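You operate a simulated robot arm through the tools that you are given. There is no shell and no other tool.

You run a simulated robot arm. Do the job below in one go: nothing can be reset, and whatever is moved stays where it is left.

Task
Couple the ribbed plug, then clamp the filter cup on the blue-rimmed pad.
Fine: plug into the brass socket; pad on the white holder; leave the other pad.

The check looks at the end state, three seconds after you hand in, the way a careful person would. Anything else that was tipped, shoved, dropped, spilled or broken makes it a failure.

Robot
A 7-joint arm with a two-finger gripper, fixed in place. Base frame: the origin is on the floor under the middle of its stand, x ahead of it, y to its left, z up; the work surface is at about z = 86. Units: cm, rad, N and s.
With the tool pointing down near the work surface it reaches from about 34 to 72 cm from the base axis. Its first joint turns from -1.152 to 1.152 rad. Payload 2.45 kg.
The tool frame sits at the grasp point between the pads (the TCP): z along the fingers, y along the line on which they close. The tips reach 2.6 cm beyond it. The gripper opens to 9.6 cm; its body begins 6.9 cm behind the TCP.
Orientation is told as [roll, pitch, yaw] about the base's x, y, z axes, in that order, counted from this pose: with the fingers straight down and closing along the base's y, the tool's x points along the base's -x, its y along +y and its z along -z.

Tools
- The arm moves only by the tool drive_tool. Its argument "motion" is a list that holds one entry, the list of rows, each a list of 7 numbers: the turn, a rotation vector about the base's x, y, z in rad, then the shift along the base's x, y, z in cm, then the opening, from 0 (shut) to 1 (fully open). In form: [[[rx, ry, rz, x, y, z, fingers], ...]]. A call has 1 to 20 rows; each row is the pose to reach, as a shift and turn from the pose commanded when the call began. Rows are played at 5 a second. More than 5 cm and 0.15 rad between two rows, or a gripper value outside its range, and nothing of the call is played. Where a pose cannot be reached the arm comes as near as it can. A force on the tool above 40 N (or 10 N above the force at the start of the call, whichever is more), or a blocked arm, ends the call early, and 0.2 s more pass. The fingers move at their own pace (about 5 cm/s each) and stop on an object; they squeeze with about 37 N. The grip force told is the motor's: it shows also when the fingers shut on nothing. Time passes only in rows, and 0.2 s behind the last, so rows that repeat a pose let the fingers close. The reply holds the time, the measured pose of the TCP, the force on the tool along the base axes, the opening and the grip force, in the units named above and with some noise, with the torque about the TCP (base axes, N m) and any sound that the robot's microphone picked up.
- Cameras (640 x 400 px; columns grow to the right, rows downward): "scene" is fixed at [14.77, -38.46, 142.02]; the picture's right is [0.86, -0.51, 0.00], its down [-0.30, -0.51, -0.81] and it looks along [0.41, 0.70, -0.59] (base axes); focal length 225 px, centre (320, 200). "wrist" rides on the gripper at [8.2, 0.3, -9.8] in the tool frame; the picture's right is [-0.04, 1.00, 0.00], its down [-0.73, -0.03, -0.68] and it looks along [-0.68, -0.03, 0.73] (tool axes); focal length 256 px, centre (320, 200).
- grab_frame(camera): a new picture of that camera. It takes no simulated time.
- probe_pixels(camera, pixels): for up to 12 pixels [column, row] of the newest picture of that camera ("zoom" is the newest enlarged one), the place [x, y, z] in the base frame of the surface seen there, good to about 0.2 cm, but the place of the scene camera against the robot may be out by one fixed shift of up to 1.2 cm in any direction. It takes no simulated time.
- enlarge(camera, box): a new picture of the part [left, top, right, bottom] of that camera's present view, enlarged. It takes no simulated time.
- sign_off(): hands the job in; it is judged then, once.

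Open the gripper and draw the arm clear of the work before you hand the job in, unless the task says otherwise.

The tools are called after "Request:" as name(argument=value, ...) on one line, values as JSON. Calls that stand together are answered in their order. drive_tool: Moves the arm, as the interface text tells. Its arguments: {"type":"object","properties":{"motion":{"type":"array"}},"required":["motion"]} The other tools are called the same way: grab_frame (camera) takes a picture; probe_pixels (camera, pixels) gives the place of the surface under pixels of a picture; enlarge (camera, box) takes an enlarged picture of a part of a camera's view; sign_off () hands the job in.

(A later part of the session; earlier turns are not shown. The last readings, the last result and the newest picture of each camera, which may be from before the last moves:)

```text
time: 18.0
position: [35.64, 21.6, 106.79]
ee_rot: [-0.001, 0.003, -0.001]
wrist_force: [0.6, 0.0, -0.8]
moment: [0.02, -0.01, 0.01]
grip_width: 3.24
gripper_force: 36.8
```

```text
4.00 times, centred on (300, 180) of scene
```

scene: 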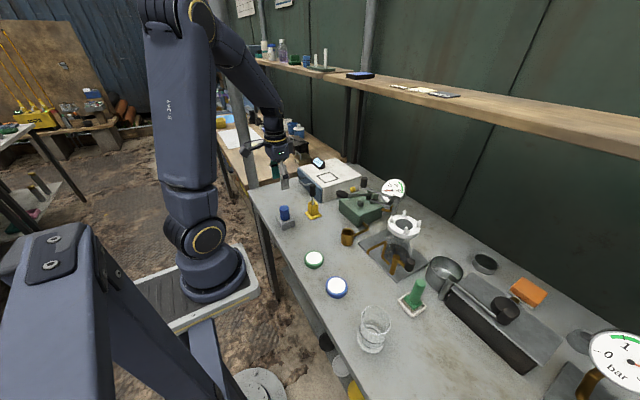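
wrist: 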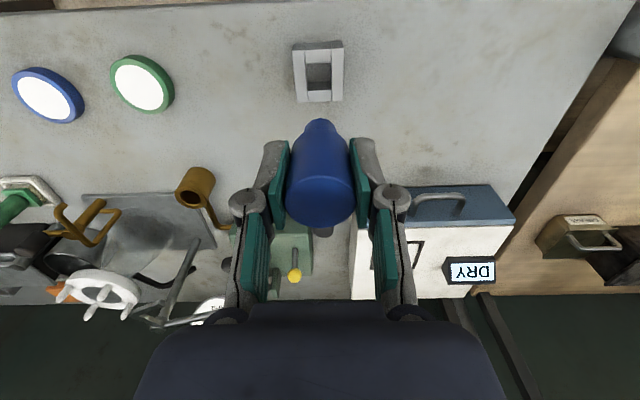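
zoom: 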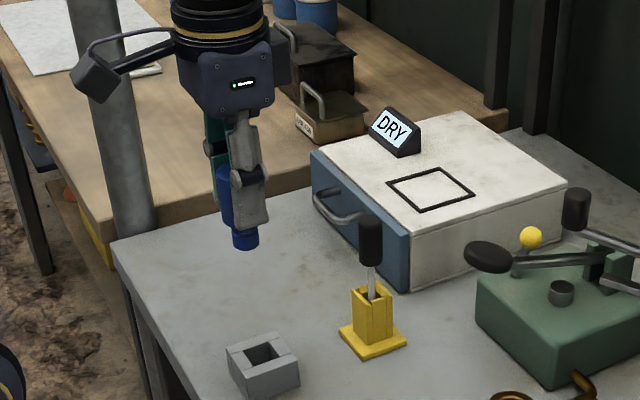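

The lifted blue plug shows a narrower stem at (320,128) in the wrist view. I enlarge it to see whether it is ribbed.

Request:
enlarge(camera="wrist", box=[270, 100, 370, 240])

Request:
enlarge(camera="scene", box=[295, 160, 330, 205])

Request:
probe_pixels(camera="wrist", pixels=[[320, 122], [310, 128], [330, 128], [320, 140], [307, 145], [333, 145], [320, 215], [320, 75], [310, 75], [330, 75], [195, 190], [203, 175]])

```text
2.86 times, centred on (320, 170) of wrist
```

zoom: 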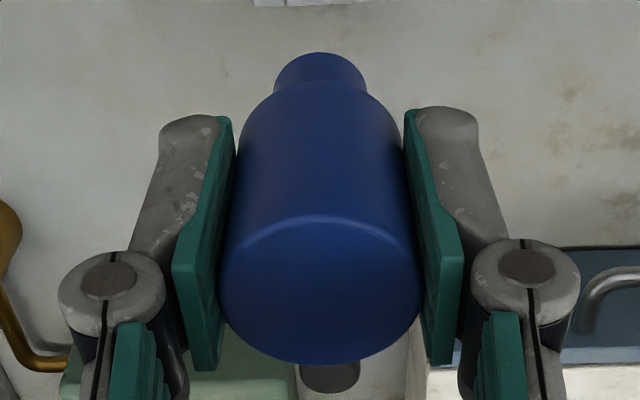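

```text
8.89 times, centred on (312, 182) of scene
```

zoom: 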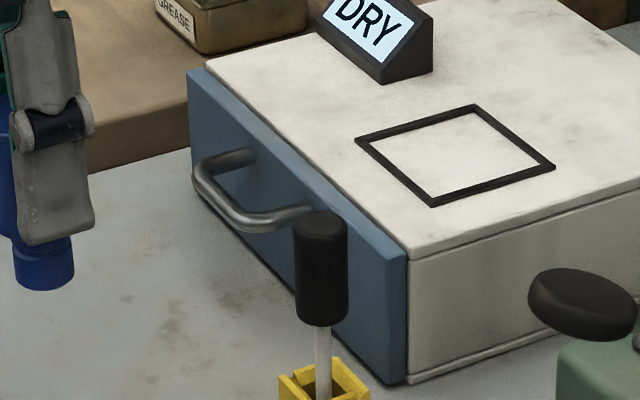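

```text
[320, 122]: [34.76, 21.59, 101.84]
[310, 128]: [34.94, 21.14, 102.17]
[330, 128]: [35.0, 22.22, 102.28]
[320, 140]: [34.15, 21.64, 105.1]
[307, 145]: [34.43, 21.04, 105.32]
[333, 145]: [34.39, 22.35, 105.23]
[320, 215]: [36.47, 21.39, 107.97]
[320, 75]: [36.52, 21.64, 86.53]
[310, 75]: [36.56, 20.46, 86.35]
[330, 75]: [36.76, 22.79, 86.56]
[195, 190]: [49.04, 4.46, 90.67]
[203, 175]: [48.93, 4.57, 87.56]
```

The blue plug is smooth on both grip and stem, so it isn't the ribbed one. I lower it back into its block exactly along the same line and release it.

Request:
drive_tool(motion=[[[0, 0, 0, 0, 0, -4, 0], [0, 0, 0, 0, 0, -7, 0], [0, 0, 0, 0, 0, -9, 0], [0, 0, 0, 0, 0, -11, 0], [0, 0, 0, 0, 0, -12.5, 0], [0, 0, 0, 0, 0, -13.5, 0], [0, 0, 0, 0, 0, -14, 0], [0, 0, 0, 0, 0, -14, 0]]])

Request:
grab_frame(camera="wrist")

Request:
enlarge(camera="scene", box=[250, 160, 350, 240])

```text
time: 19.8
position: [35.79, 21.69, 92.74]
ee_rot: [0.0, 0.004, -0.001]
wrist_force: [-3.0, -1.3, 7.5]
moment: [-0.03, 0.04, -0.02]
grip_width: 3.25
gripper_force: 37.1
```

```text
taken
```

wrist: 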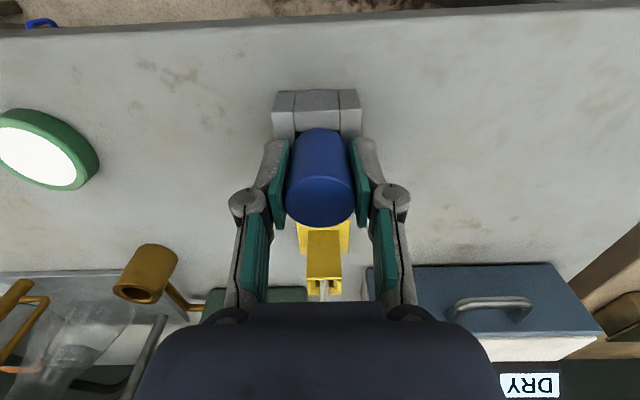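

```text
5.00 times, centred on (300, 200) of scene
```

zoom: 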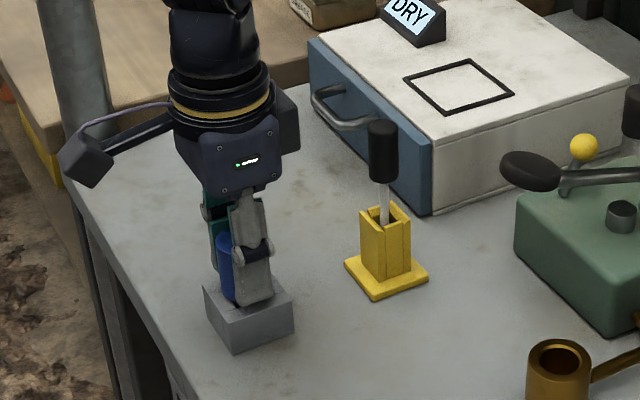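

The plug is seated again (7.5 N upward contact, block unmoved at the same spot). I open and rise.

Request:
drive_tool(motion=[[[0, 0, 0, 0, 0, 0.1, 0.3], [0, 0, 0, 0, 0, 0.1, 0.6], [0, 0, 0, 0, 0, 0.1, 0.7], [0, 0, 0, 0, 0, 0.1, 0.7], [0, 0, 0, 0, 0, 4, 0.7], [0, 0, 0, 0, 0, 8.5, 0.7], [0, 0, 0, 0, 0, 13, 0.7], [0, 0, 0, 0, 0, 17, 0.7]]])

Request:
grab_frame(camera="wrist")

Request:
enlarge(camera="scene", box=[250, 160, 350, 240])

```text
time: 21.6
position: [35.99, 21.84, 109.78]
ee_rot: [-0.001, 0.004, -0.001]
wrist_force: [0.0, 0.2, -0.5]
moment: [0.02, 0.0, 0.01]
grip_width: 6.71
gripper_force: 0.1
```

```text
taken
```

wrist: 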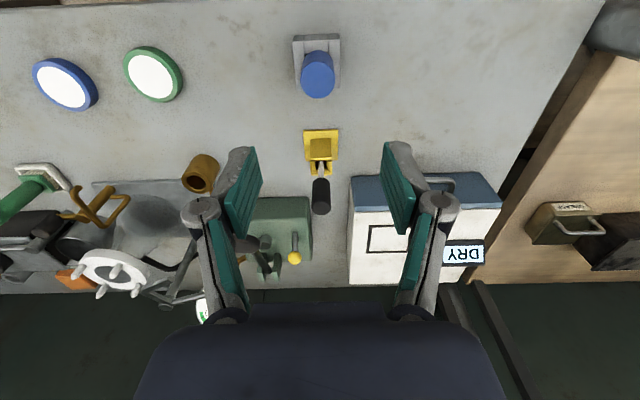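

```text
5.00 times, centred on (300, 200) of scene
```

zoom: 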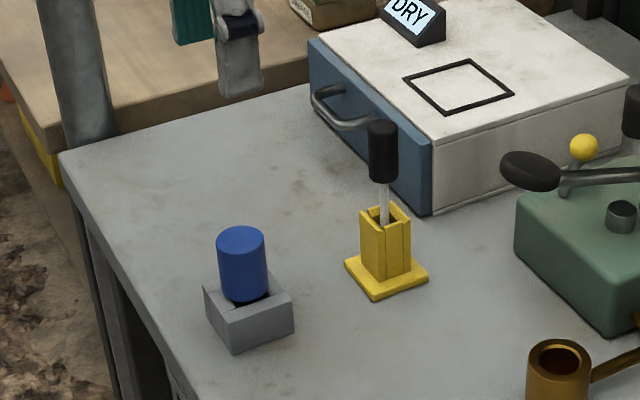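

The blue plug is restored as it started. Next I travel high to the -y end while yawing the camera to look toward -y at the green rack up close.

Request:
drive_tool(motion=[[[0, 0, 0, 0.3, -3.5, 2.5, 0.7], [0, 0, 0, 0.6, -7, 5, 0.7], [0, 0, 0, 0.9, -10.5, 7.5, 0.7], [0, 0, 0, 1.2, -14, 10, 0.7], [0, 0, -0.13, 1.5, -17.5, 12, 0.7], [0, 0, -0.26, 1.8, -21, 12, 0.7], [0, 0, -0.39, 2.1, -24.5, 12, 0.7], [0, 0, -0.52, 2.4, -28, 12, 0.7], [0, 0, -0.65, 2.7, -31.5, 12, 0.7], [0, 0, -0.78, 3.0, -35, 12, 0.7], [0, 0, -0.91, 3.3, -38.5, 12, 0.7], [0, 0, -1.04, 3.6, -42, 12, 0.7], [0, 0, -1.17, 3.9, -45.5, 12, 0.7], [0, 0, -1.3, 4, -49, 12, 0.7], [0, 0, -1.43, 4, -52.5, 12, 0.7], [0, 0, -1.56, 4, -56, 10, 0.7], [0, 0, -1.56, 4, -59.5, 8, 0.7], [0, 0, -1.56, 4, -63, 6, 0.7], [0, 0, -1.56, 4, -66, 3, 0.7], [0, 0, -1.56, 4, -66, 3, 0.7]]])

Request:
grab_frame(camera="wrist")

Request:
grab_frame(camera="scene")

```text
time: 25.8
position: [40.12, -43.95, 112.73]
ee_rot: [-0.002, 0.004, -1.559]
wrist_force: [0.0, 1.2, -0.5]
moment: [-0.01, 0.02, -0.02]
grip_width: 6.72
gripper_force: 0.0
```

```text
taken
```

wrist: 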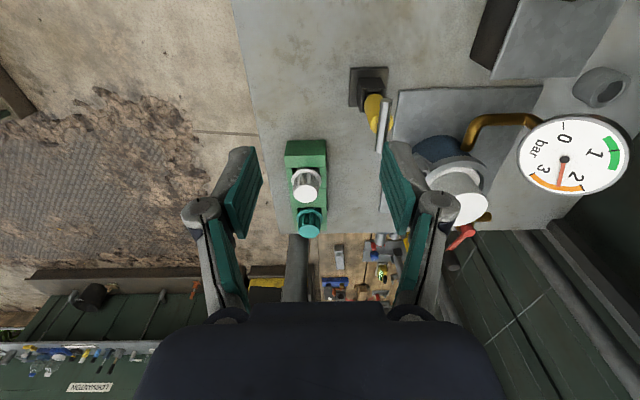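

```text
taken
```

scene: 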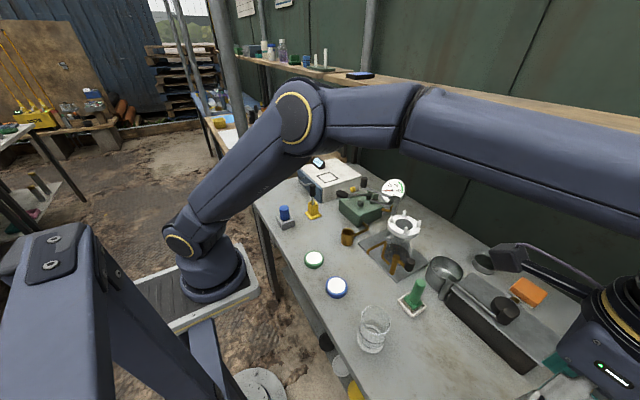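

Request:
enlarge(camera="wrist", box=[270, 130, 350, 245])

Request:
enlarge(camera="wrist", box=[340, 60, 500, 240])

Request:
enlarge(camera="wrist", box=[540, 40, 640, 140])

Request:
probe_pixels(camera="wrist", pixels=[[306, 190], [306, 175], [310, 223], [310, 210], [305, 148], [305, 165], [300, 205], [322, 205], [290, 150], [324, 150]])

```text
3.48 times, centred on (310, 188) of wrist
```

zoom: 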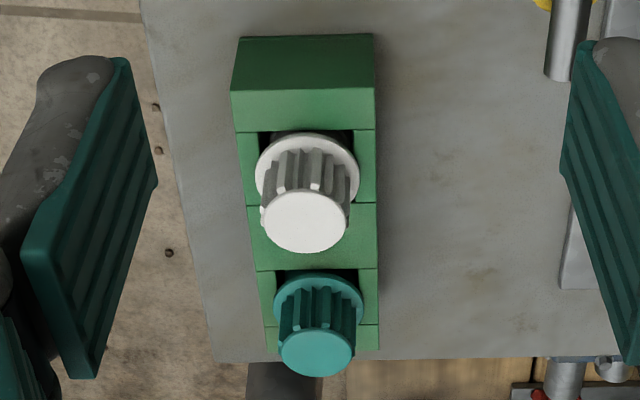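

```text
2.22 times, centred on (420, 150) of wrist
```

zoom: 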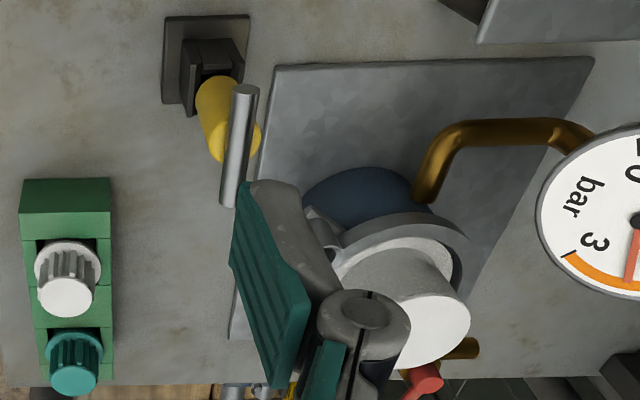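

```text
4.00 times, centred on (590, 90) of wrist
```

zoom: 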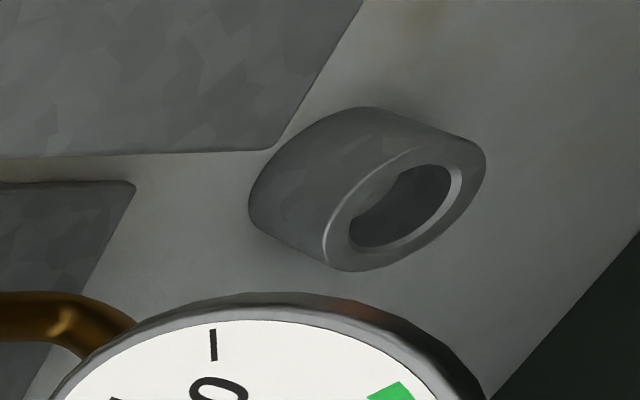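

```text
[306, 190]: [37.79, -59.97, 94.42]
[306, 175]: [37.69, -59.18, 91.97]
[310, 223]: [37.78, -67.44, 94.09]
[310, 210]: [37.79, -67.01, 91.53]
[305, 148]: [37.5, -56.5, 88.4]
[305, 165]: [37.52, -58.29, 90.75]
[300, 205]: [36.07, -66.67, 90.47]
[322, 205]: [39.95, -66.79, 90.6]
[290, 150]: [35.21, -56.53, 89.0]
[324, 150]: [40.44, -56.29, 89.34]
```

Both rack plugs are fluted with a flange. I enlarge strongly on each to compare them and see anything of their stems.

Request:
enlarge(camera="wrist", box=[285, 160, 325, 205])

Request:
enlarge(camera="wrist", box=[290, 198, 330, 243])

Request:
enlarge(camera="wrist", box=[240, 240, 420, 310])

```text
8.89 times, centred on (305, 182) of wrist
```

zoom: 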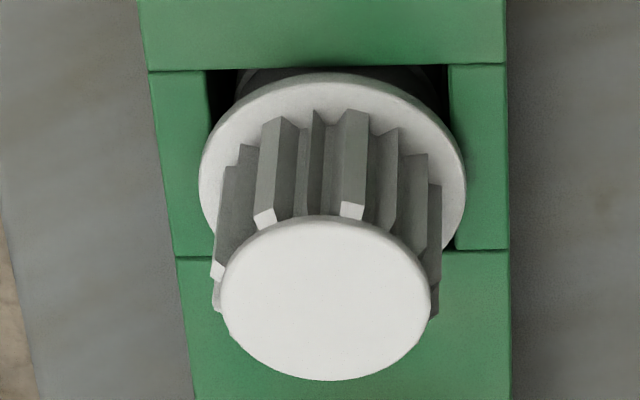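

```text
8.89 times, centred on (310, 220) of wrist
```

zoom: 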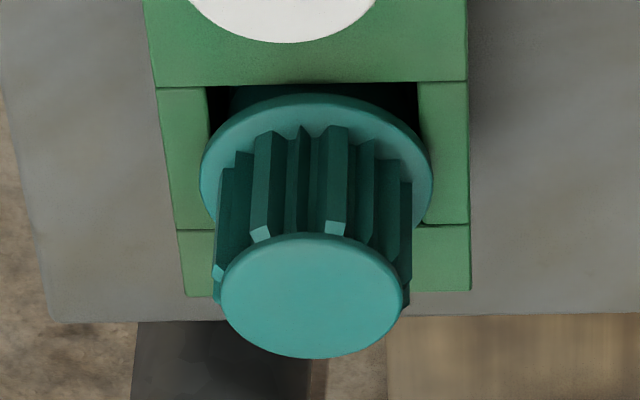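

```text
3.56 times, centred on (330, 275) of wrist
```

zoom: 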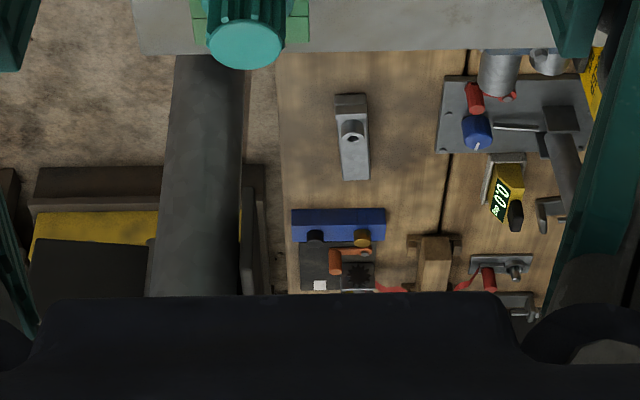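

Both fluted plugs look alike (white has a dark stem), so neither is unique; the blue plug's short stem seemed to have a bulge I should inspect at higher zoom. I return above the blue plug along the same path.

Request:
drive_tool(motion=[[[0, 0, 0, 0, 3, 3, 0.7], [0, 0, 0, 0, 6.5, 5, 0.7], [0, 0, 0, 0, 10, 7, 0.7], [0, 0, 0.13, 0, 13.5, 9, 0.7], [0, 0, 0.26, 0, 17, 9, 0.7], [0, 0, 0.39, 0, 20.5, 9, 0.7], [0, 0, 0.52, -0.4, 24, 9, 0.7], [0, 0, 0.65, -0.8, 27.5, 9, 0.7], [0, 0, 0.78, -1.2, 31, 9, 0.7], [0, 0, 0.91, -1.6, 34.5, 9, 0.7], [0, 0, 1.04, -2, 38, 9, 0.7], [0, 0, 1.17, -2.4, 41.5, 9, 0.7], [0, 0, 1.3, -2.8, 45, 9, 0.7], [0, 0, 1.43, -3.2, 48.5, 9, 0.7], [0, 0, 1.56, -3.6, 52, 8, 0.7], [0, 0, 1.56, -4, 55.5, 6, 0.7], [0, 0, 1.56, -4.0, 59, 4, 0.7], [0, 0, 1.56, -4.0, 62.5, 1, 0.7], [0, 0, 1.56, -4.1, 65.7, -2, 0.7], [0, 0, 1.56, -4.1, 65.7, -2, 0.7]]])

Request:
grab_frame(camera="wrist")

```text
time: 30.0
position: [35.78, 21.61, 110.74]
ee_rot: [-0.002, 0.003, 0.001]
wrist_force: [0.6, 0.7, -0.1]
moment: [-0.01, 0.01, -0.03]
grip_width: 6.73
gripper_force: 0.0
```

```text
taken
```

wrist: 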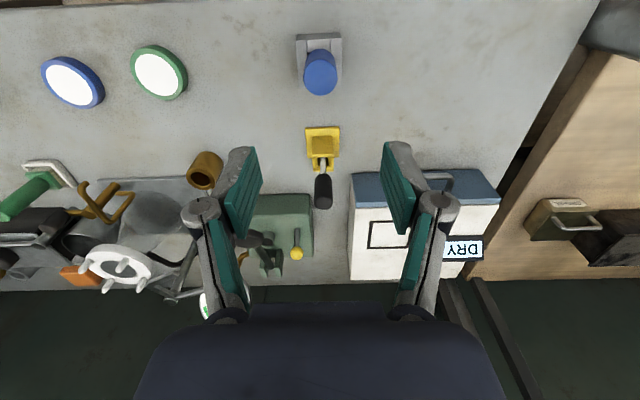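

I'm again above the blue plug at (320,75). I descend to z≈92.8, close, and lift it for a stem inspection.

Request:
drive_tool(motion=[[[0, 0, 0, 0.05, 0, -4.5, 0.7], [0, 0, 0, 0.05, 0, -9, 0.7], [0, 0, 0, 0.05, 0, -13, 0.7], [0, 0, 0, 0.05, 0, -16, 0.7], [0, 0, 0, 0.05, 0, -17.9, 0.7], [0, 0, 0, 0.05, 0, -17.9, 0.7], [0, 0, 0, 0.05, 0, -17.9, 0.4], [0, 0, 0, 0.05, 0, -17.9, 0], [0, 0, 0, 0.05, 0, -17.9, 0], [0, 0, 0, 0.05, 0, -17.9, 0]]])

Request:
grab_frame(camera="wrist")

```text
time: 32.2
position: [36.08, 21.21, 92.81]
ee_rot: [0.0, 0.004, -0.002]
wrist_force: [-0.6, -0.6, -0.7]
moment: [0.0, -0.02, 0.02]
grip_width: 3.25
gripper_force: 36.6
```

```text
taken
```

wrist: 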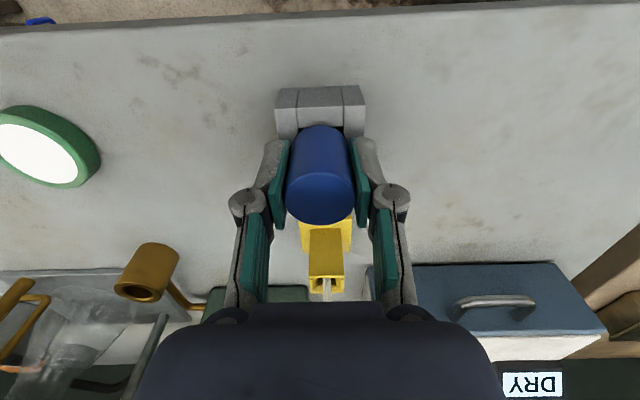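

The grip holds. I lift 8 cm straight up and look at the stem from the scene camera at high zoom.

Request:
drive_tool(motion=[[[0, 0, 0, 0, 0, 1, 0], [0, 0, 0, 0, 0, 2.5, 0], [0, 0, 0, 0, 0, 5, 0], [0, 0, 0, 0, 0, 8, 0], [0, 0, 0, 0, 0, 8, 0]]])

Request:
grab_frame(camera="scene")

Request:
enlarge(camera="scene", box=[270, 180, 310, 210])

Request:
enlarge(camera="wrist", box=[290, 100, 350, 150])

```text
time: 33.4
position: [36.06, 21.2, 100.96]
ee_rot: [0.001, 0.003, 0.001]
wrist_force: [0.2, -0.1, 0.4]
moment: [-0.01, 0.02, 0.0]
grip_width: 3.27
gripper_force: 37.2
```

```text
taken
```

scene: 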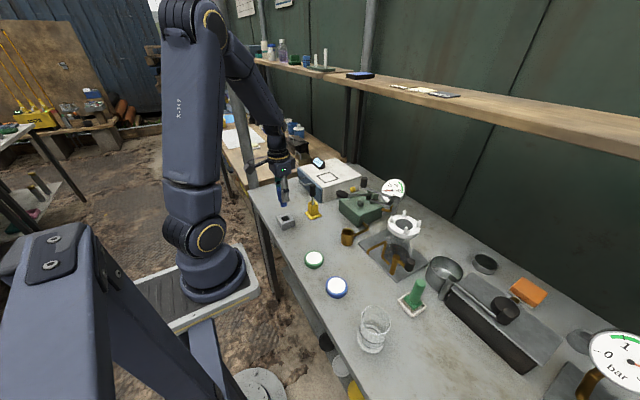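

```text
13.33 times, centred on (290, 195) of scene
```

zoom: 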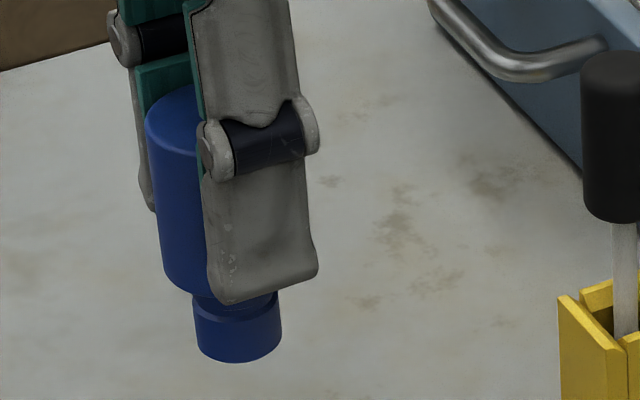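

```text
8.00 times, centred on (320, 125) of wrist
```

zoom: 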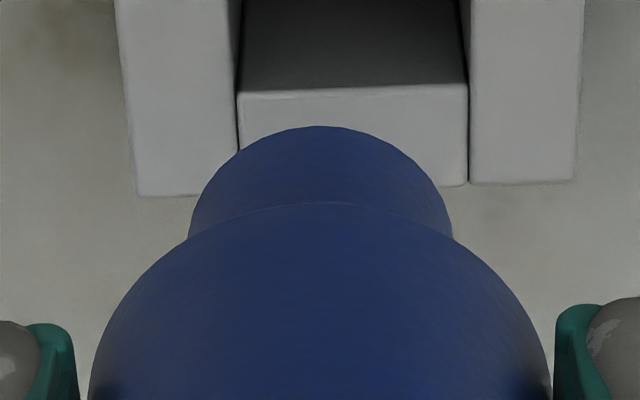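

The stem shows a single groove near the shoulder, i.e. a push-in coupling plug, but nothing ribbed. I measure the brass socket bore from the scene and wrist views to judge which plug fits.

Request:
enlarge(camera="scene", box=[330, 222, 366, 252])

Request:
probe_pixels(camera="zoom", pixels=[[200, 140], [225, 140], [420, 140], [385, 140], [310, 90], [310, 195], [310, 140], [310, 100], [310, 180], [310, 300]])

```text
13.33 times, centred on (348, 237) of scene
```

zoom: 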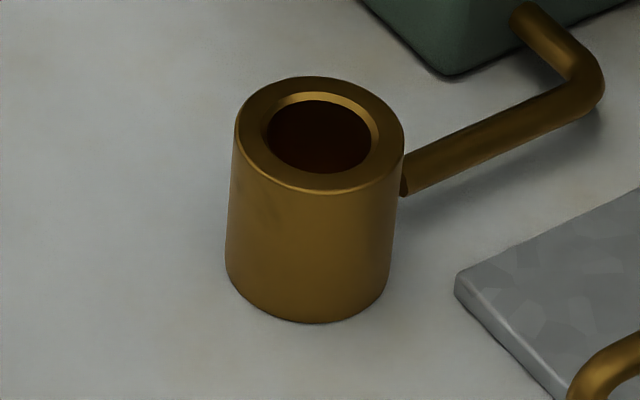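

```text
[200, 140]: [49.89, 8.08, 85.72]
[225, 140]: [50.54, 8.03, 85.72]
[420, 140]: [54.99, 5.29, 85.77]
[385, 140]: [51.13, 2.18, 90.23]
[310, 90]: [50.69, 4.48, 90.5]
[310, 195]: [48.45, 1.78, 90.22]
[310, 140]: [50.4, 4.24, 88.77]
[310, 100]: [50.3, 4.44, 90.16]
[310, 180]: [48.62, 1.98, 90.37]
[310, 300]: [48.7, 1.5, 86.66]
```

The bore is ≈2.5 cm (chamfer ≈3.0) and the blue stem ≈2.2 cm, while the fluted plugs' bodies look ≈3.5 cm under the flange. I zoom maximally on the blue stem to see its profile.

Request:
enlarge(camera="scene", box=[278, 196, 298, 209])

Request:
enlarge(camera="scene", box=[274, 180, 298, 206])

```text
16.00 times, centred on (288, 202) of scene
```

zoom: 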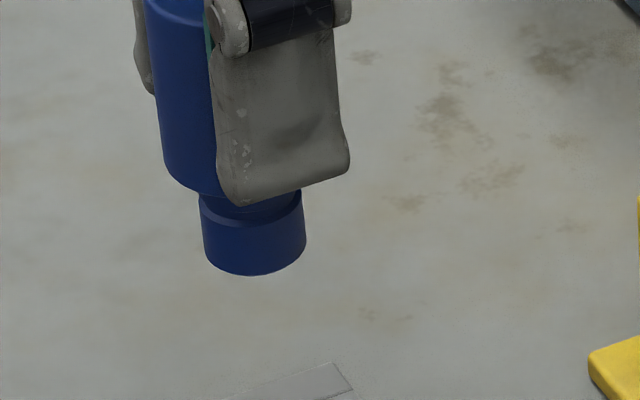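

```text
15.38 times, centred on (286, 193) of scene
```

zoom: 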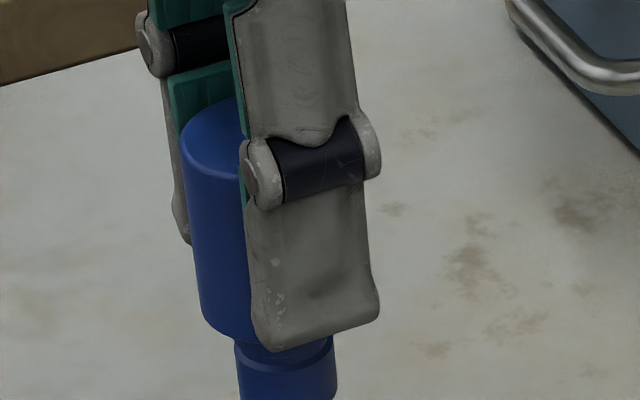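

The blue stem is a plain smooth cylinder, so it cannot be called ribbed; the visibly ribbed ones are in the green rack, of which white is within reach. I put the blue plug back the same way.

Request:
drive_tool(motion=[[[0, 0, 0, 0, 0, -3, 0], [0, 0, 0, 0, 0, -5, 0], [0, 0, 0, 0, 0, -6.5, 0], [0, 0, 0, 0, 0, -7.5, 0], [0, 0, 0, 0, 0, -8, 0], [0, 0, 0, 0, 0, -8, 0]]])

Request:
enlarge(camera="scene", box=[250, 160, 350, 240])

```text
time: 34.8
position: [36.03, 21.46, 92.93]
ee_rot: [0.0, 0.003, -0.001]
wrist_force: [-0.3, -0.9, -0.1]
moment: [0.01, 0.0, 0.0]
grip_width: 3.25
gripper_force: 37.5
```

```text
5.00 times, centred on (300, 200) of scene
```

zoom: 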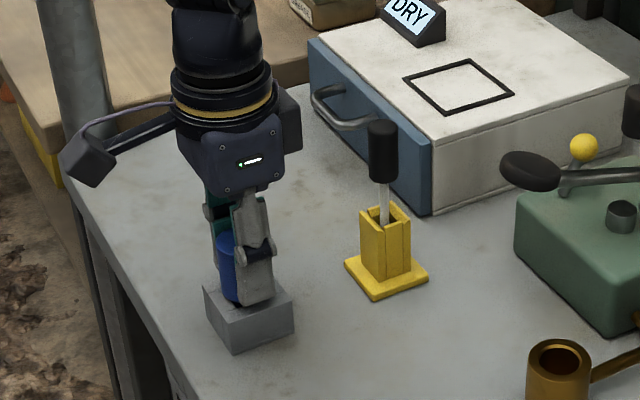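

It is back at its seat. I release, rise, and travel high toward the green rack.

Request:
drive_tool(motion=[[[0, 0, 0, 0, 0, 0, 0.3], [0, 0, 0, 0, 0, 0, 0.6], [0, 0, 0, 0, 0, 0, 0.7], [0, 0, 0, 0, 0, 4, 0.7], [0, 0, 0, 0, 0, 8.5, 0.7], [0, 0, 0, 0, 0, 13, 0.7], [0, 0, 0, 0, 0, 17.5, 0.7], [0, 0, 0, 0, -3, 21.5, 0.7], [0, 0, 0, 0, -7, 24, 0.7], [0, 0, 0, 0, -11.5, 25, 0.7], [0, 0, 0, 0, -16, 26, 0.7], [0, 0, 0, 0, -20.5, 27, 0.7], [0, 0, 0, 0, -25, 27, 0.7], [0, 0, 0, 0, -29.5, 27, 0.7], [0, 0, 0, 0, -34, 27, 0.7], [0, 0, 0, 0, -38.5, 27, 0.7], [0, 0, 0, 0, -43, 27, 0.7]]])

Request:
grab_frame(camera="wrist")

Request:
enlarge(camera="scene", box=[250, 160, 350, 240])

```text
time: 38.4
position: [35.87, -21.71, 119.98]
ee_rot: [-0.002, 0.003, 0.001]
wrist_force: [-0.4, -0.8, 0.4]
moment: [0.0, -0.01, -0.05]
grip_width: 6.7
gripper_force: 0.1
```

```text
taken
```

wrist: 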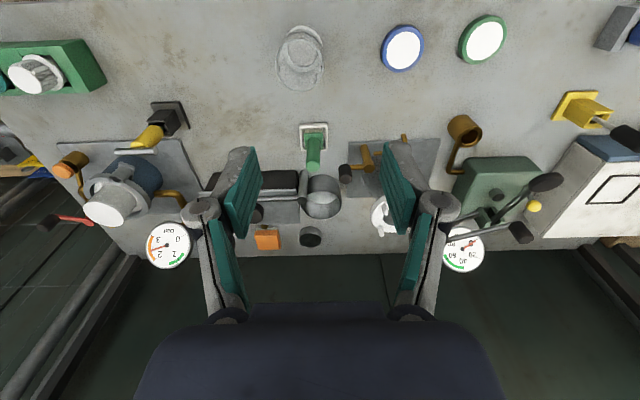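

```text
5.00 times, centred on (300, 200) of scene
```

zoom: 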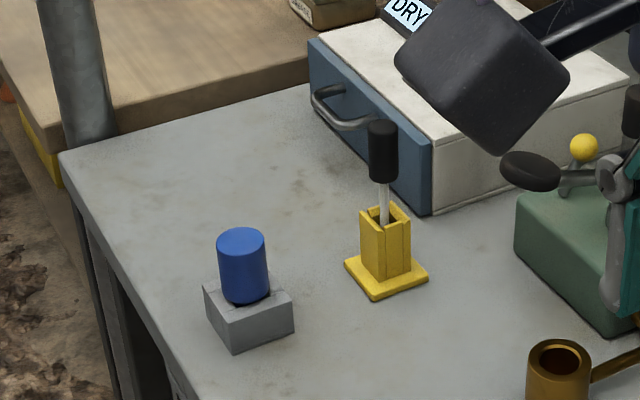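

The blue plug is in its seat. In the wrist view the white plug at (38,75) is seen from a flatter angle; I enlarge it.

Request:
enlarge(camera="wrist", box=[0, 35, 110, 105])

Request:
enlarge(camera="wrist", box=[40, 90, 220, 240])

Request:
enlarge(camera="wrist", box=[255, 15, 355, 95])

Request:
probe_pixels(camera="wrist", pixels=[[45, 75], [60, 70], [65, 85], [90, 65], [75, 90], [35, 55], [80, 170], [110, 190], [70, 165], [150, 150], [125, 150], [60, 218]])

```text
5.71 times, centred on (55, 70) of wrist
```

zoom: 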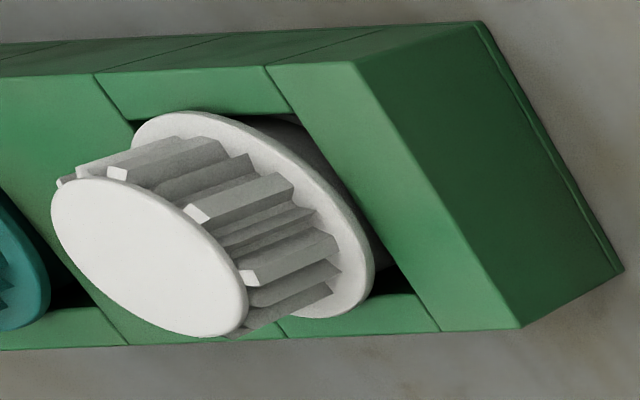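

```text
2.67 times, centred on (130, 165) of wrist
```

zoom: 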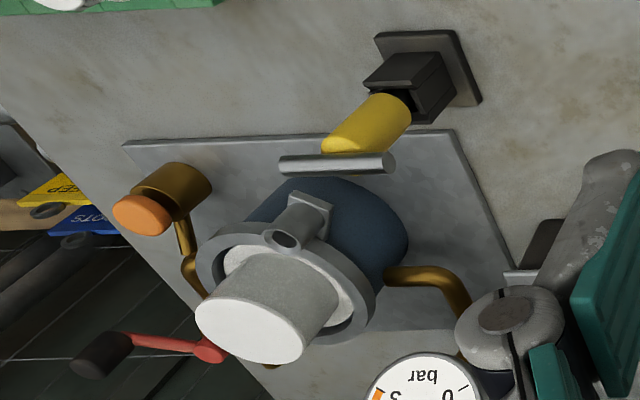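

```text
5.00 times, centred on (305, 55) of wrist
```

zoom: 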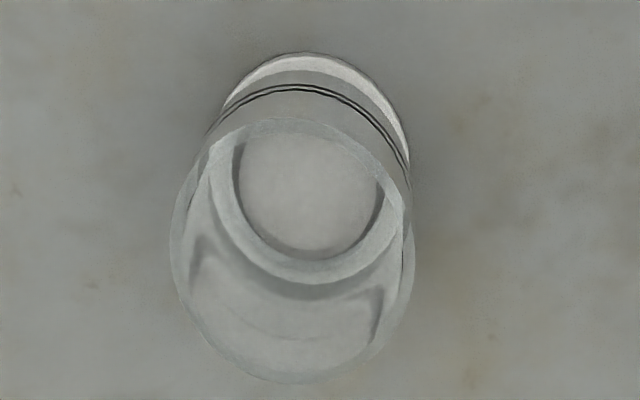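

```text
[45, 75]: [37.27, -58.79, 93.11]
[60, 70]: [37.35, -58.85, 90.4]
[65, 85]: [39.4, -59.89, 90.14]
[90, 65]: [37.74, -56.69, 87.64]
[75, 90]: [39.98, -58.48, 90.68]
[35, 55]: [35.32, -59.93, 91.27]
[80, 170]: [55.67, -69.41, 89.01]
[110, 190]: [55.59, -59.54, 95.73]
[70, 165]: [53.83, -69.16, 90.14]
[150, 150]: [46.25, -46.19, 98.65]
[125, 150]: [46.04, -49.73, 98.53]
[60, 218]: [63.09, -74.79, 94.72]
```

The white plug's body under the flange looks wide, but only a lift will tell whether it can fit. I approach above it at (37.5,-59.9) with yaw -1.0, staying high.

Request:
drive_tool(motion=[[[0, 0, -0.1, 0.17, -3.8, 0, 0.7], [0, 0, -0.2, 0.34, -7.6, 0, 0.7], [0, 0, -0.3, 0.5, -11.4, 0, 0.7], [0, 0, -0.4, 0.68, -15.2, 0, 0.7], [0, 0, -0.5, 0.85, -19, 0, 0.7], [0, 0, -0.6, 1.0, -22.8, 0, 0.7], [0, 0, -0.7, 1.2, -26.6, -1, 0.7], [0, 0, -0.8, 1.4, -30.4, -3, 0.7], [0, 0, -0.9, 1.6, -34.2, -5, 0.7], [0, 0, -1.0, 1.7, -38.2, -8, 0.7], [0, 0, -1.0, 1.7, -38.2, -8, 0.7]]])

Request:
grab_frame(camera="wrist")

Request:
grab_frame(camera="scene")

```text
time: 40.8
position: [35.24, -53.42, 110.76]
ee_rot: [0.001, 0.005, -1.004]
wrist_force: [1.6, 0.0, -0.6]
moment: [0.0, -0.02, -0.02]
grip_width: 6.7
gripper_force: 0.1
out of reach, approached as far as the arm can: row 8, 9, 10, 11
```

```text
taken
```

wrist: 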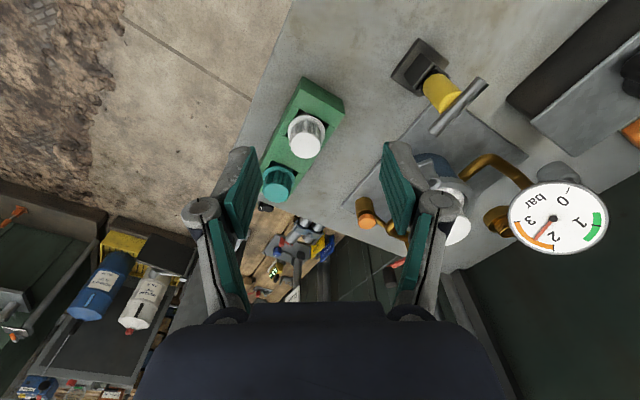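

```text
taken
```

scene: 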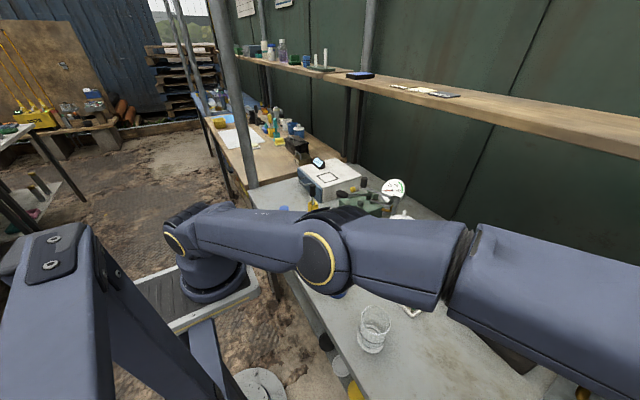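

At z≈111 the arm only reached r=64; lower down it should reach farther. I descend to z≈99.5 (tips at 97, above the plug tops at 94.5) and then go outward.

Request:
drive_tool(motion=[[[0, 0, 0, 0, 0, -4, 0.7], [0, 0, 0, 0, 0, -8, 0.7], [0, 0, 0, 0, 0, -11.2, 0.7], [0, 0, 0, 1.1, -3.2, -11.2, 0.7], [0, 0, 0, 2.3, -6.5, -11.2, 0.7], [0, 0, 0, 2.3, -6.5, -11.2, 0.7]]])

Request:
grab_frame(camera="wrist")

```text
time: 42.2
position: [35.72, -56.36, 99.45]
ee_rot: [0.0, 0.002, -1.0]
wrist_force: [0.3, 0.8, 0.0]
moment: [0.0, 0.01, -0.01]
grip_width: 6.74
gripper_force: 0.0
out of reach, approached as far as the arm can: row 4, 5, 6
```

```text
taken
```

wrist: 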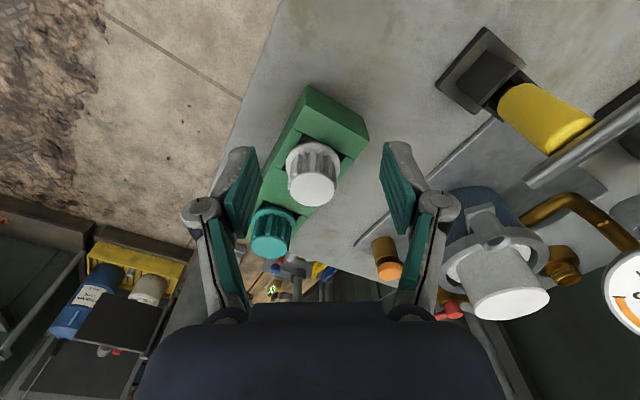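

Vertical reach ends at r≈67 here while the white plug is at r≈70.8, so the rack plugs are essentially outside the working area. I enlarge this nearer view to see the plug body under the flange.

Request:
enlarge(camera="wrist", box=[240, 80, 380, 270])

Request:
enlarge(camera="wrist", box=[275, 130, 355, 215])

Request:
enlarge(camera="wrist", box=[360, 170, 640, 345])

Request:
probe_pixels(camera="wrist", pixels=[[312, 190], [290, 160], [338, 160], [300, 145], [345, 165], [272, 230], [455, 235], [485, 250], [500, 265], [455, 265], [388, 265], [530, 110]])

```text
2.11 times, centred on (310, 175) of wrist
```

zoom: 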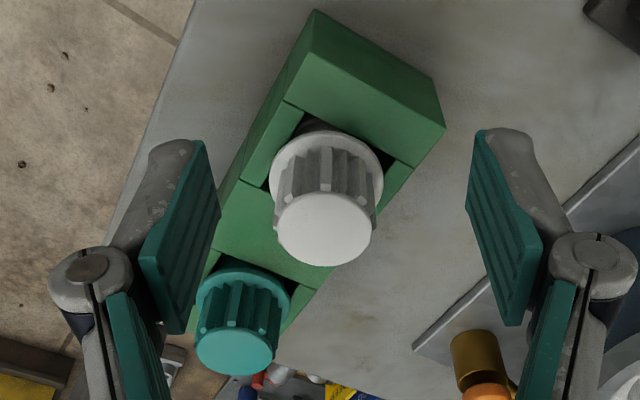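

```text
4.71 times, centred on (315, 172) of wrist
```

zoom: 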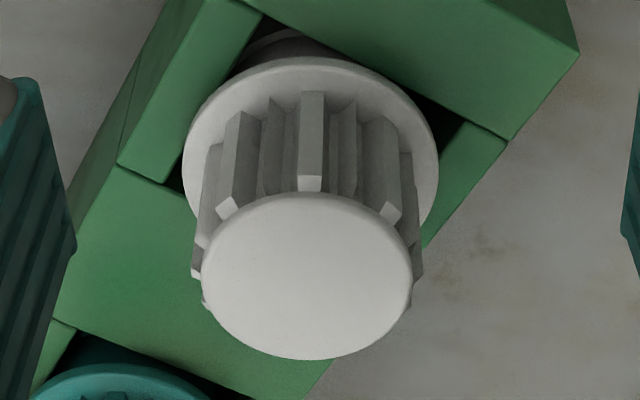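

```text
2.29 times, centred on (500, 258) of wrist
```

zoom: 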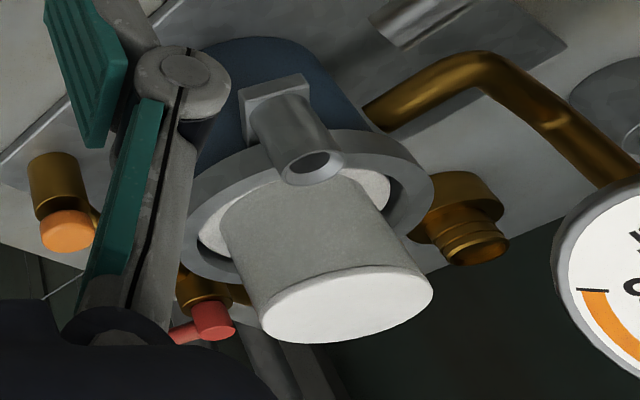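

```text
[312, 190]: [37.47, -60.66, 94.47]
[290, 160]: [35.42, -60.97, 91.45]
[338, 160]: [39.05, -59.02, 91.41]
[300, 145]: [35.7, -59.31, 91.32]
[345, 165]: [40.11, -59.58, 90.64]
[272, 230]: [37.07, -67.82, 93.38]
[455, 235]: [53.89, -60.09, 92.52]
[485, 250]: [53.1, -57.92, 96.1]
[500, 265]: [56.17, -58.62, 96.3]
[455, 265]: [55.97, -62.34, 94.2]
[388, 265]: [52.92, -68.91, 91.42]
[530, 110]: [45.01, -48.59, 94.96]
```

The visible sliver of stem under the white flange matters, so I zoom maximally on it.

Request:
enlarge(camera="wrist", box=[295, 128, 345, 160])

Request:
enlarge(camera="wrist", box=[250, 195, 300, 227])

```text
12.50 times, centred on (320, 144) of wrist
```

zoom: 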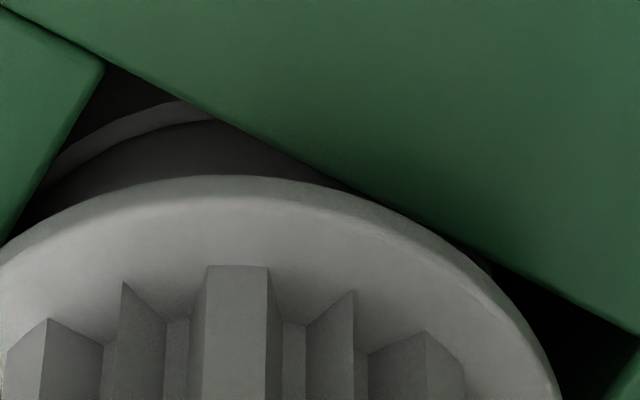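

```text
12.50 times, centred on (275, 211) of wrist
```

zoom: 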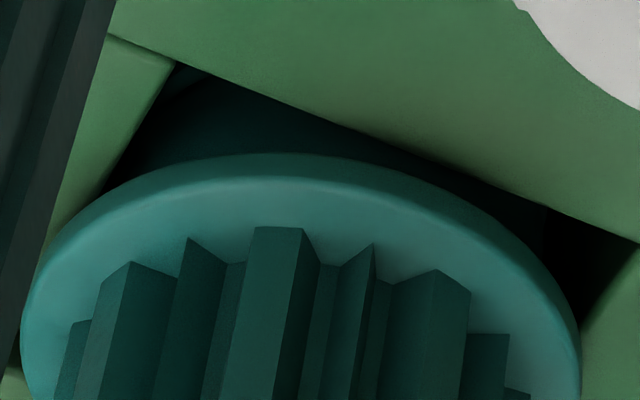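

The fluted plugs have a wide (~4 cm) stepped body, too big for the 2.5 cm bore. Before deciding I want a close look at the flask's brass tube and tap near the socket, so I retreat up and travel back toward y≈-3.

Request:
drive_tool(motion=[[[0, 0, 0, -1, 2, 4, 0.7], [0, 0, 0, -1.5, 4, 8, 0.7], [0, 0, 0, -1, 7, 12, 0.7], [0, 0, 0.1, 0, 11, 14, 0.7], [0, 0, 0.2, 0.5, 15, 15, 0.7], [0, 0, 0.3, 1, 19, 15, 0.7], [0, 0, 0.4, 1.5, 23, 15, 0.7], [0, 0, 0.5, 2, 27, 15, 0.7], [0, 0, 0.6, 2.5, 31, 15, 0.7], [0, 0, 0.7, 3, 35, 15, 0.7], [0, 0, 0.8, 3.5, 39, 14, 0.7], [0, 0, 0.9, 4, 43, 13, 0.7], [0, 0, 1.0, 4, 47, 12, 0.7], [0, 0, 1.0, 4, 51, 11, 0.7], [0, 0, 1.0, 4, 53.5, 10, 1], [0, 0, 1.0, 4, 53.5, 10, 1]]])

Request:
grab_frame(camera="wrist")

```text
refused: row 3 steps farther than a row can; nothing moved
```

```text
taken
```

wrist: 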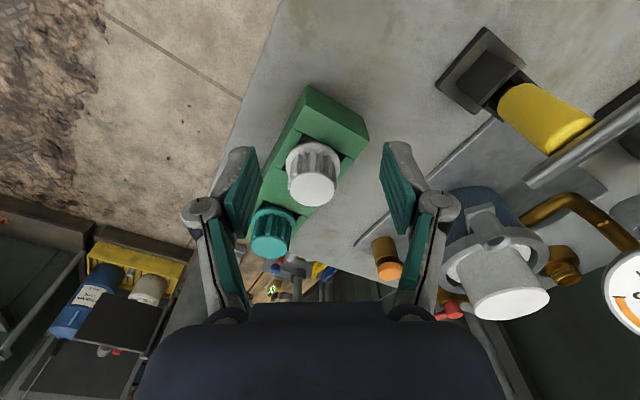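

Row 3 was slightly too long; I repeat with gentler steps.

Request:
drive_tool(motion=[[[0, 0, 0, -1, 2, 3.5, 0.7], [0, 0, 0, -1.5, 4, 7, 0.7], [0, 0, 0, -1, 7, 10.5, 0.7], [0, 0, 0.1, 0, 11, 13, 0.7], [0, 0, 0.2, 0.5, 15, 15, 0.7], [0, 0, 0.3, 1, 19, 15, 0.7], [0, 0, 0.4, 1.5, 23, 15, 0.7], [0, 0, 0.5, 2, 27, 15, 0.7], [0, 0, 0.6, 2.5, 31, 15, 0.7], [0, 0, 0.7, 3, 35, 15, 0.7], [0, 0, 0.8, 3.5, 39, 14, 0.7], [0, 0, 0.9, 4, 43, 13, 0.7], [0, 0, 1.0, 4, 47, 12, 0.7], [0, 0, 1.0, 4, 51, 11, 0.7], [0, 0, 1.0, 4, 53.5, 10, 1], [0, 0, 1.0, 4, 53.5, 10, 1]]])

Request:
grab_frame(camera="wrist")

```text
time: 45.6
position: [39.8, -3.22, 109.73]
ee_rot: [0.001, 0.004, -0.002]
wrist_force: [0.4, -1.0, 0.3]
moment: [-0.01, -0.01, 0.01]
grip_width: 9.59
gripper_force: 0.0
```

```text
taken
```

wrist: 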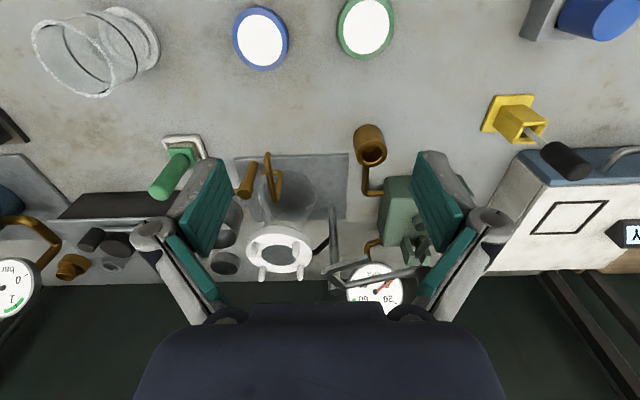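

Request:
enlarge(camera="wrist", box=[225, 115, 425, 295])

Request:
enlarge(camera="wrist", box=[470, 85, 610, 185])

Request:
enlarge(camera="wrist", box=[140, 125, 220, 205])

Request:
enlarge(camera="wrist", box=[20, 0, 170, 105])

Request:
enlarge(camera="wrist", box=[340, 110, 400, 180])

```text
2.22 times, centred on (325, 205) of wrist
```

zoom: 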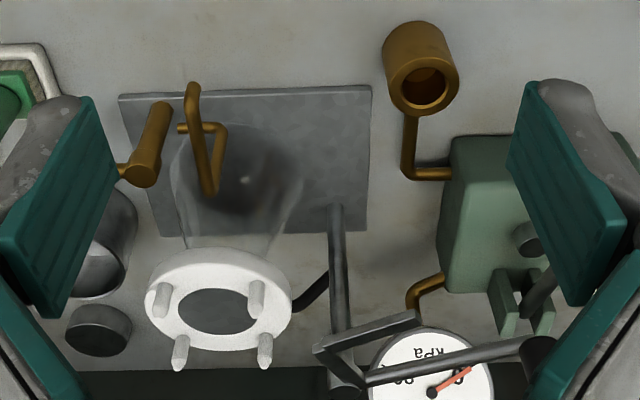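

```text
4.00 times, centred on (540, 135) of wrist
```

zoom: 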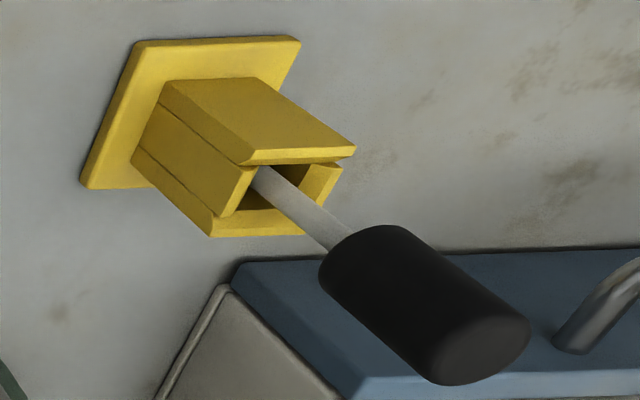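

```text
5.00 times, centred on (180, 165) of wrist
```

zoom: 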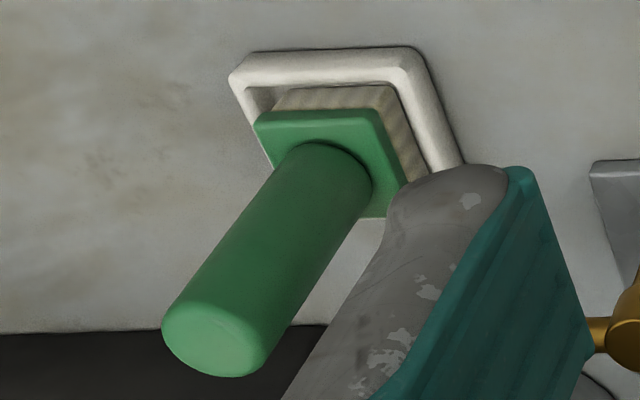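

```text
3.81 times, centred on (95, 52) of wrist
```

zoom: 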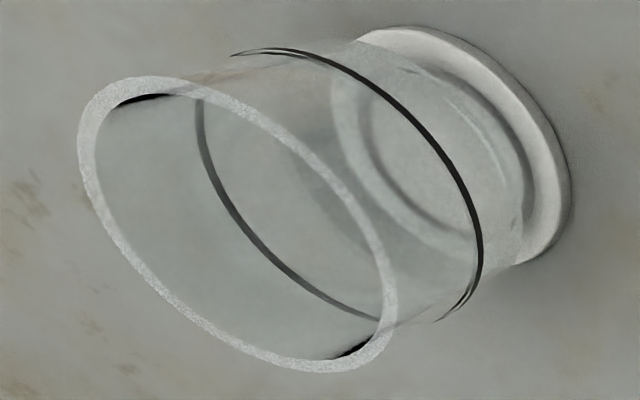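

```text
5.71 times, centred on (370, 145) of wrist
```

zoom: 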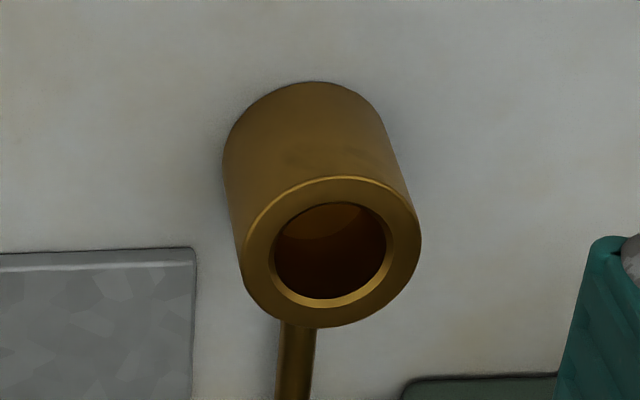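

No ribbed item near the flask either; every object in reach besides blue is not a plug, and the pressure station with the fluted pair is out of reach. I'll pick the blue plug again and bring it close to the scene camera to inspect its nose for ribs before deciding.

Request:
drive_tool(motion=[[[0, 0, 0, -0.65, 4.1, 0, 0.7], [0, 0, 0, -1.3, 8.2, 0, 0.7], [0, 0, 0, -1.95, 12.3, 0, 0.7], [0, 0, 0, -2.6, 16.4, 0, 0.7], [0, 0, 0, -3.25, 20.5, 0, 0.7], [0, 0, 0, -3.9, 24.75, 0, 0.7], [0, 0, 0, -3.9, 24.75, -4.5, 0.7], [0, 0, 0, -3.9, 24.75, -9, 0.7], [0, 0, 0, -3.9, 24.75, -13, 0.7], [0, 0, 0, -3.9, 24.75, -15.5, 0.7], [0, 0, 0, -3.9, 24.75, -16.9, 0.7], [0, 0, 0, -3.9, 24.75, -16.9, 0.7]]])

Request:
grab_frame(camera="wrist")

```text
time: 48.2
position: [35.95, 21.64, 92.74]
ee_rot: [-0.001, 0.003, -0.002]
wrist_force: [0.4, -0.1, -0.7]
moment: [0.0, 0.0, 0.03]
grip_width: 6.73
gripper_force: 0.0
```

```text
taken
```

wrist: 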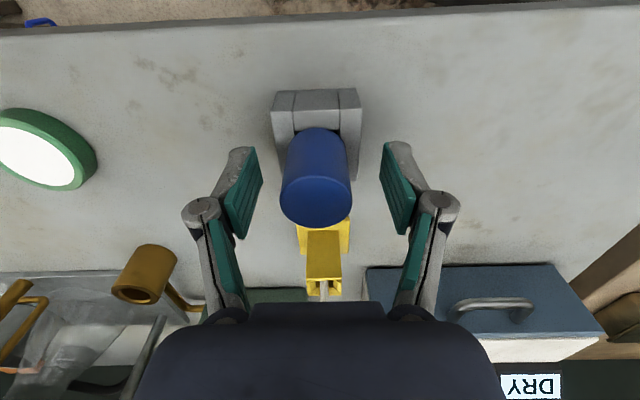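

The plug centre (col 316) is ~0.2 cm off the finger midpoint (col 321). I adjust y by -0.2, close and lift.

Request:
drive_tool(motion=[[[0, 0, 0, 0, -0.2, 0, 0.7], [0, 0, 0, 0, -0.2, 0, 0.4], [0, 0, 0, 0, -0.2, 0, 0], [0, 0, 0, 0, -0.2, 0, 0], [0, 0, 0, 0, -0.2, 0, 0], [0, 0, 0, 0, -0.2, 1, 0], [0, 0, 0, 0, -0.2, 3, 0], [0, 0, 0, 0, -0.2, 6, 0], [0, 0, 0, 0, -0.2, 10, 0], [0, 0, 0, 0, -3, 14, 0], [0, 0, 0, 0, -7, 17, 0], [0, 0, 0, 0, -11, 20, 0], [0, 0, 0, 0, -15, 23, 0], [0, 0, 0, 0, -19, 26, 0], [0, 0, 0, 0, -23, 29, 0], [0, 0, 0, 0, -27, 30, 0], [0, 0, 0, 0, -31, 31, 0], [0, 0, 0, 0, -31, 31, 0]]])

Request:
grab_frame(camera="scene")

```text
time: 52.0
position: [35.98, -9.7, 123.9]
ee_rot: [0.0, 0.004, 0.001]
wrist_force: [0.8, 0.0, -0.2]
moment: [0.01, -0.02, -0.01]
grip_width: 3.26
gripper_force: 36.5
```

```text
taken
```

scene: 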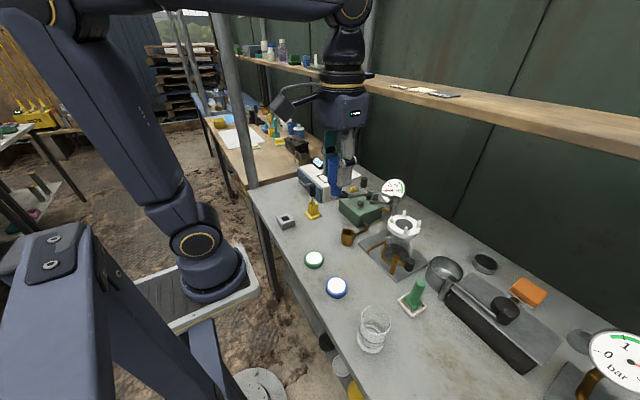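

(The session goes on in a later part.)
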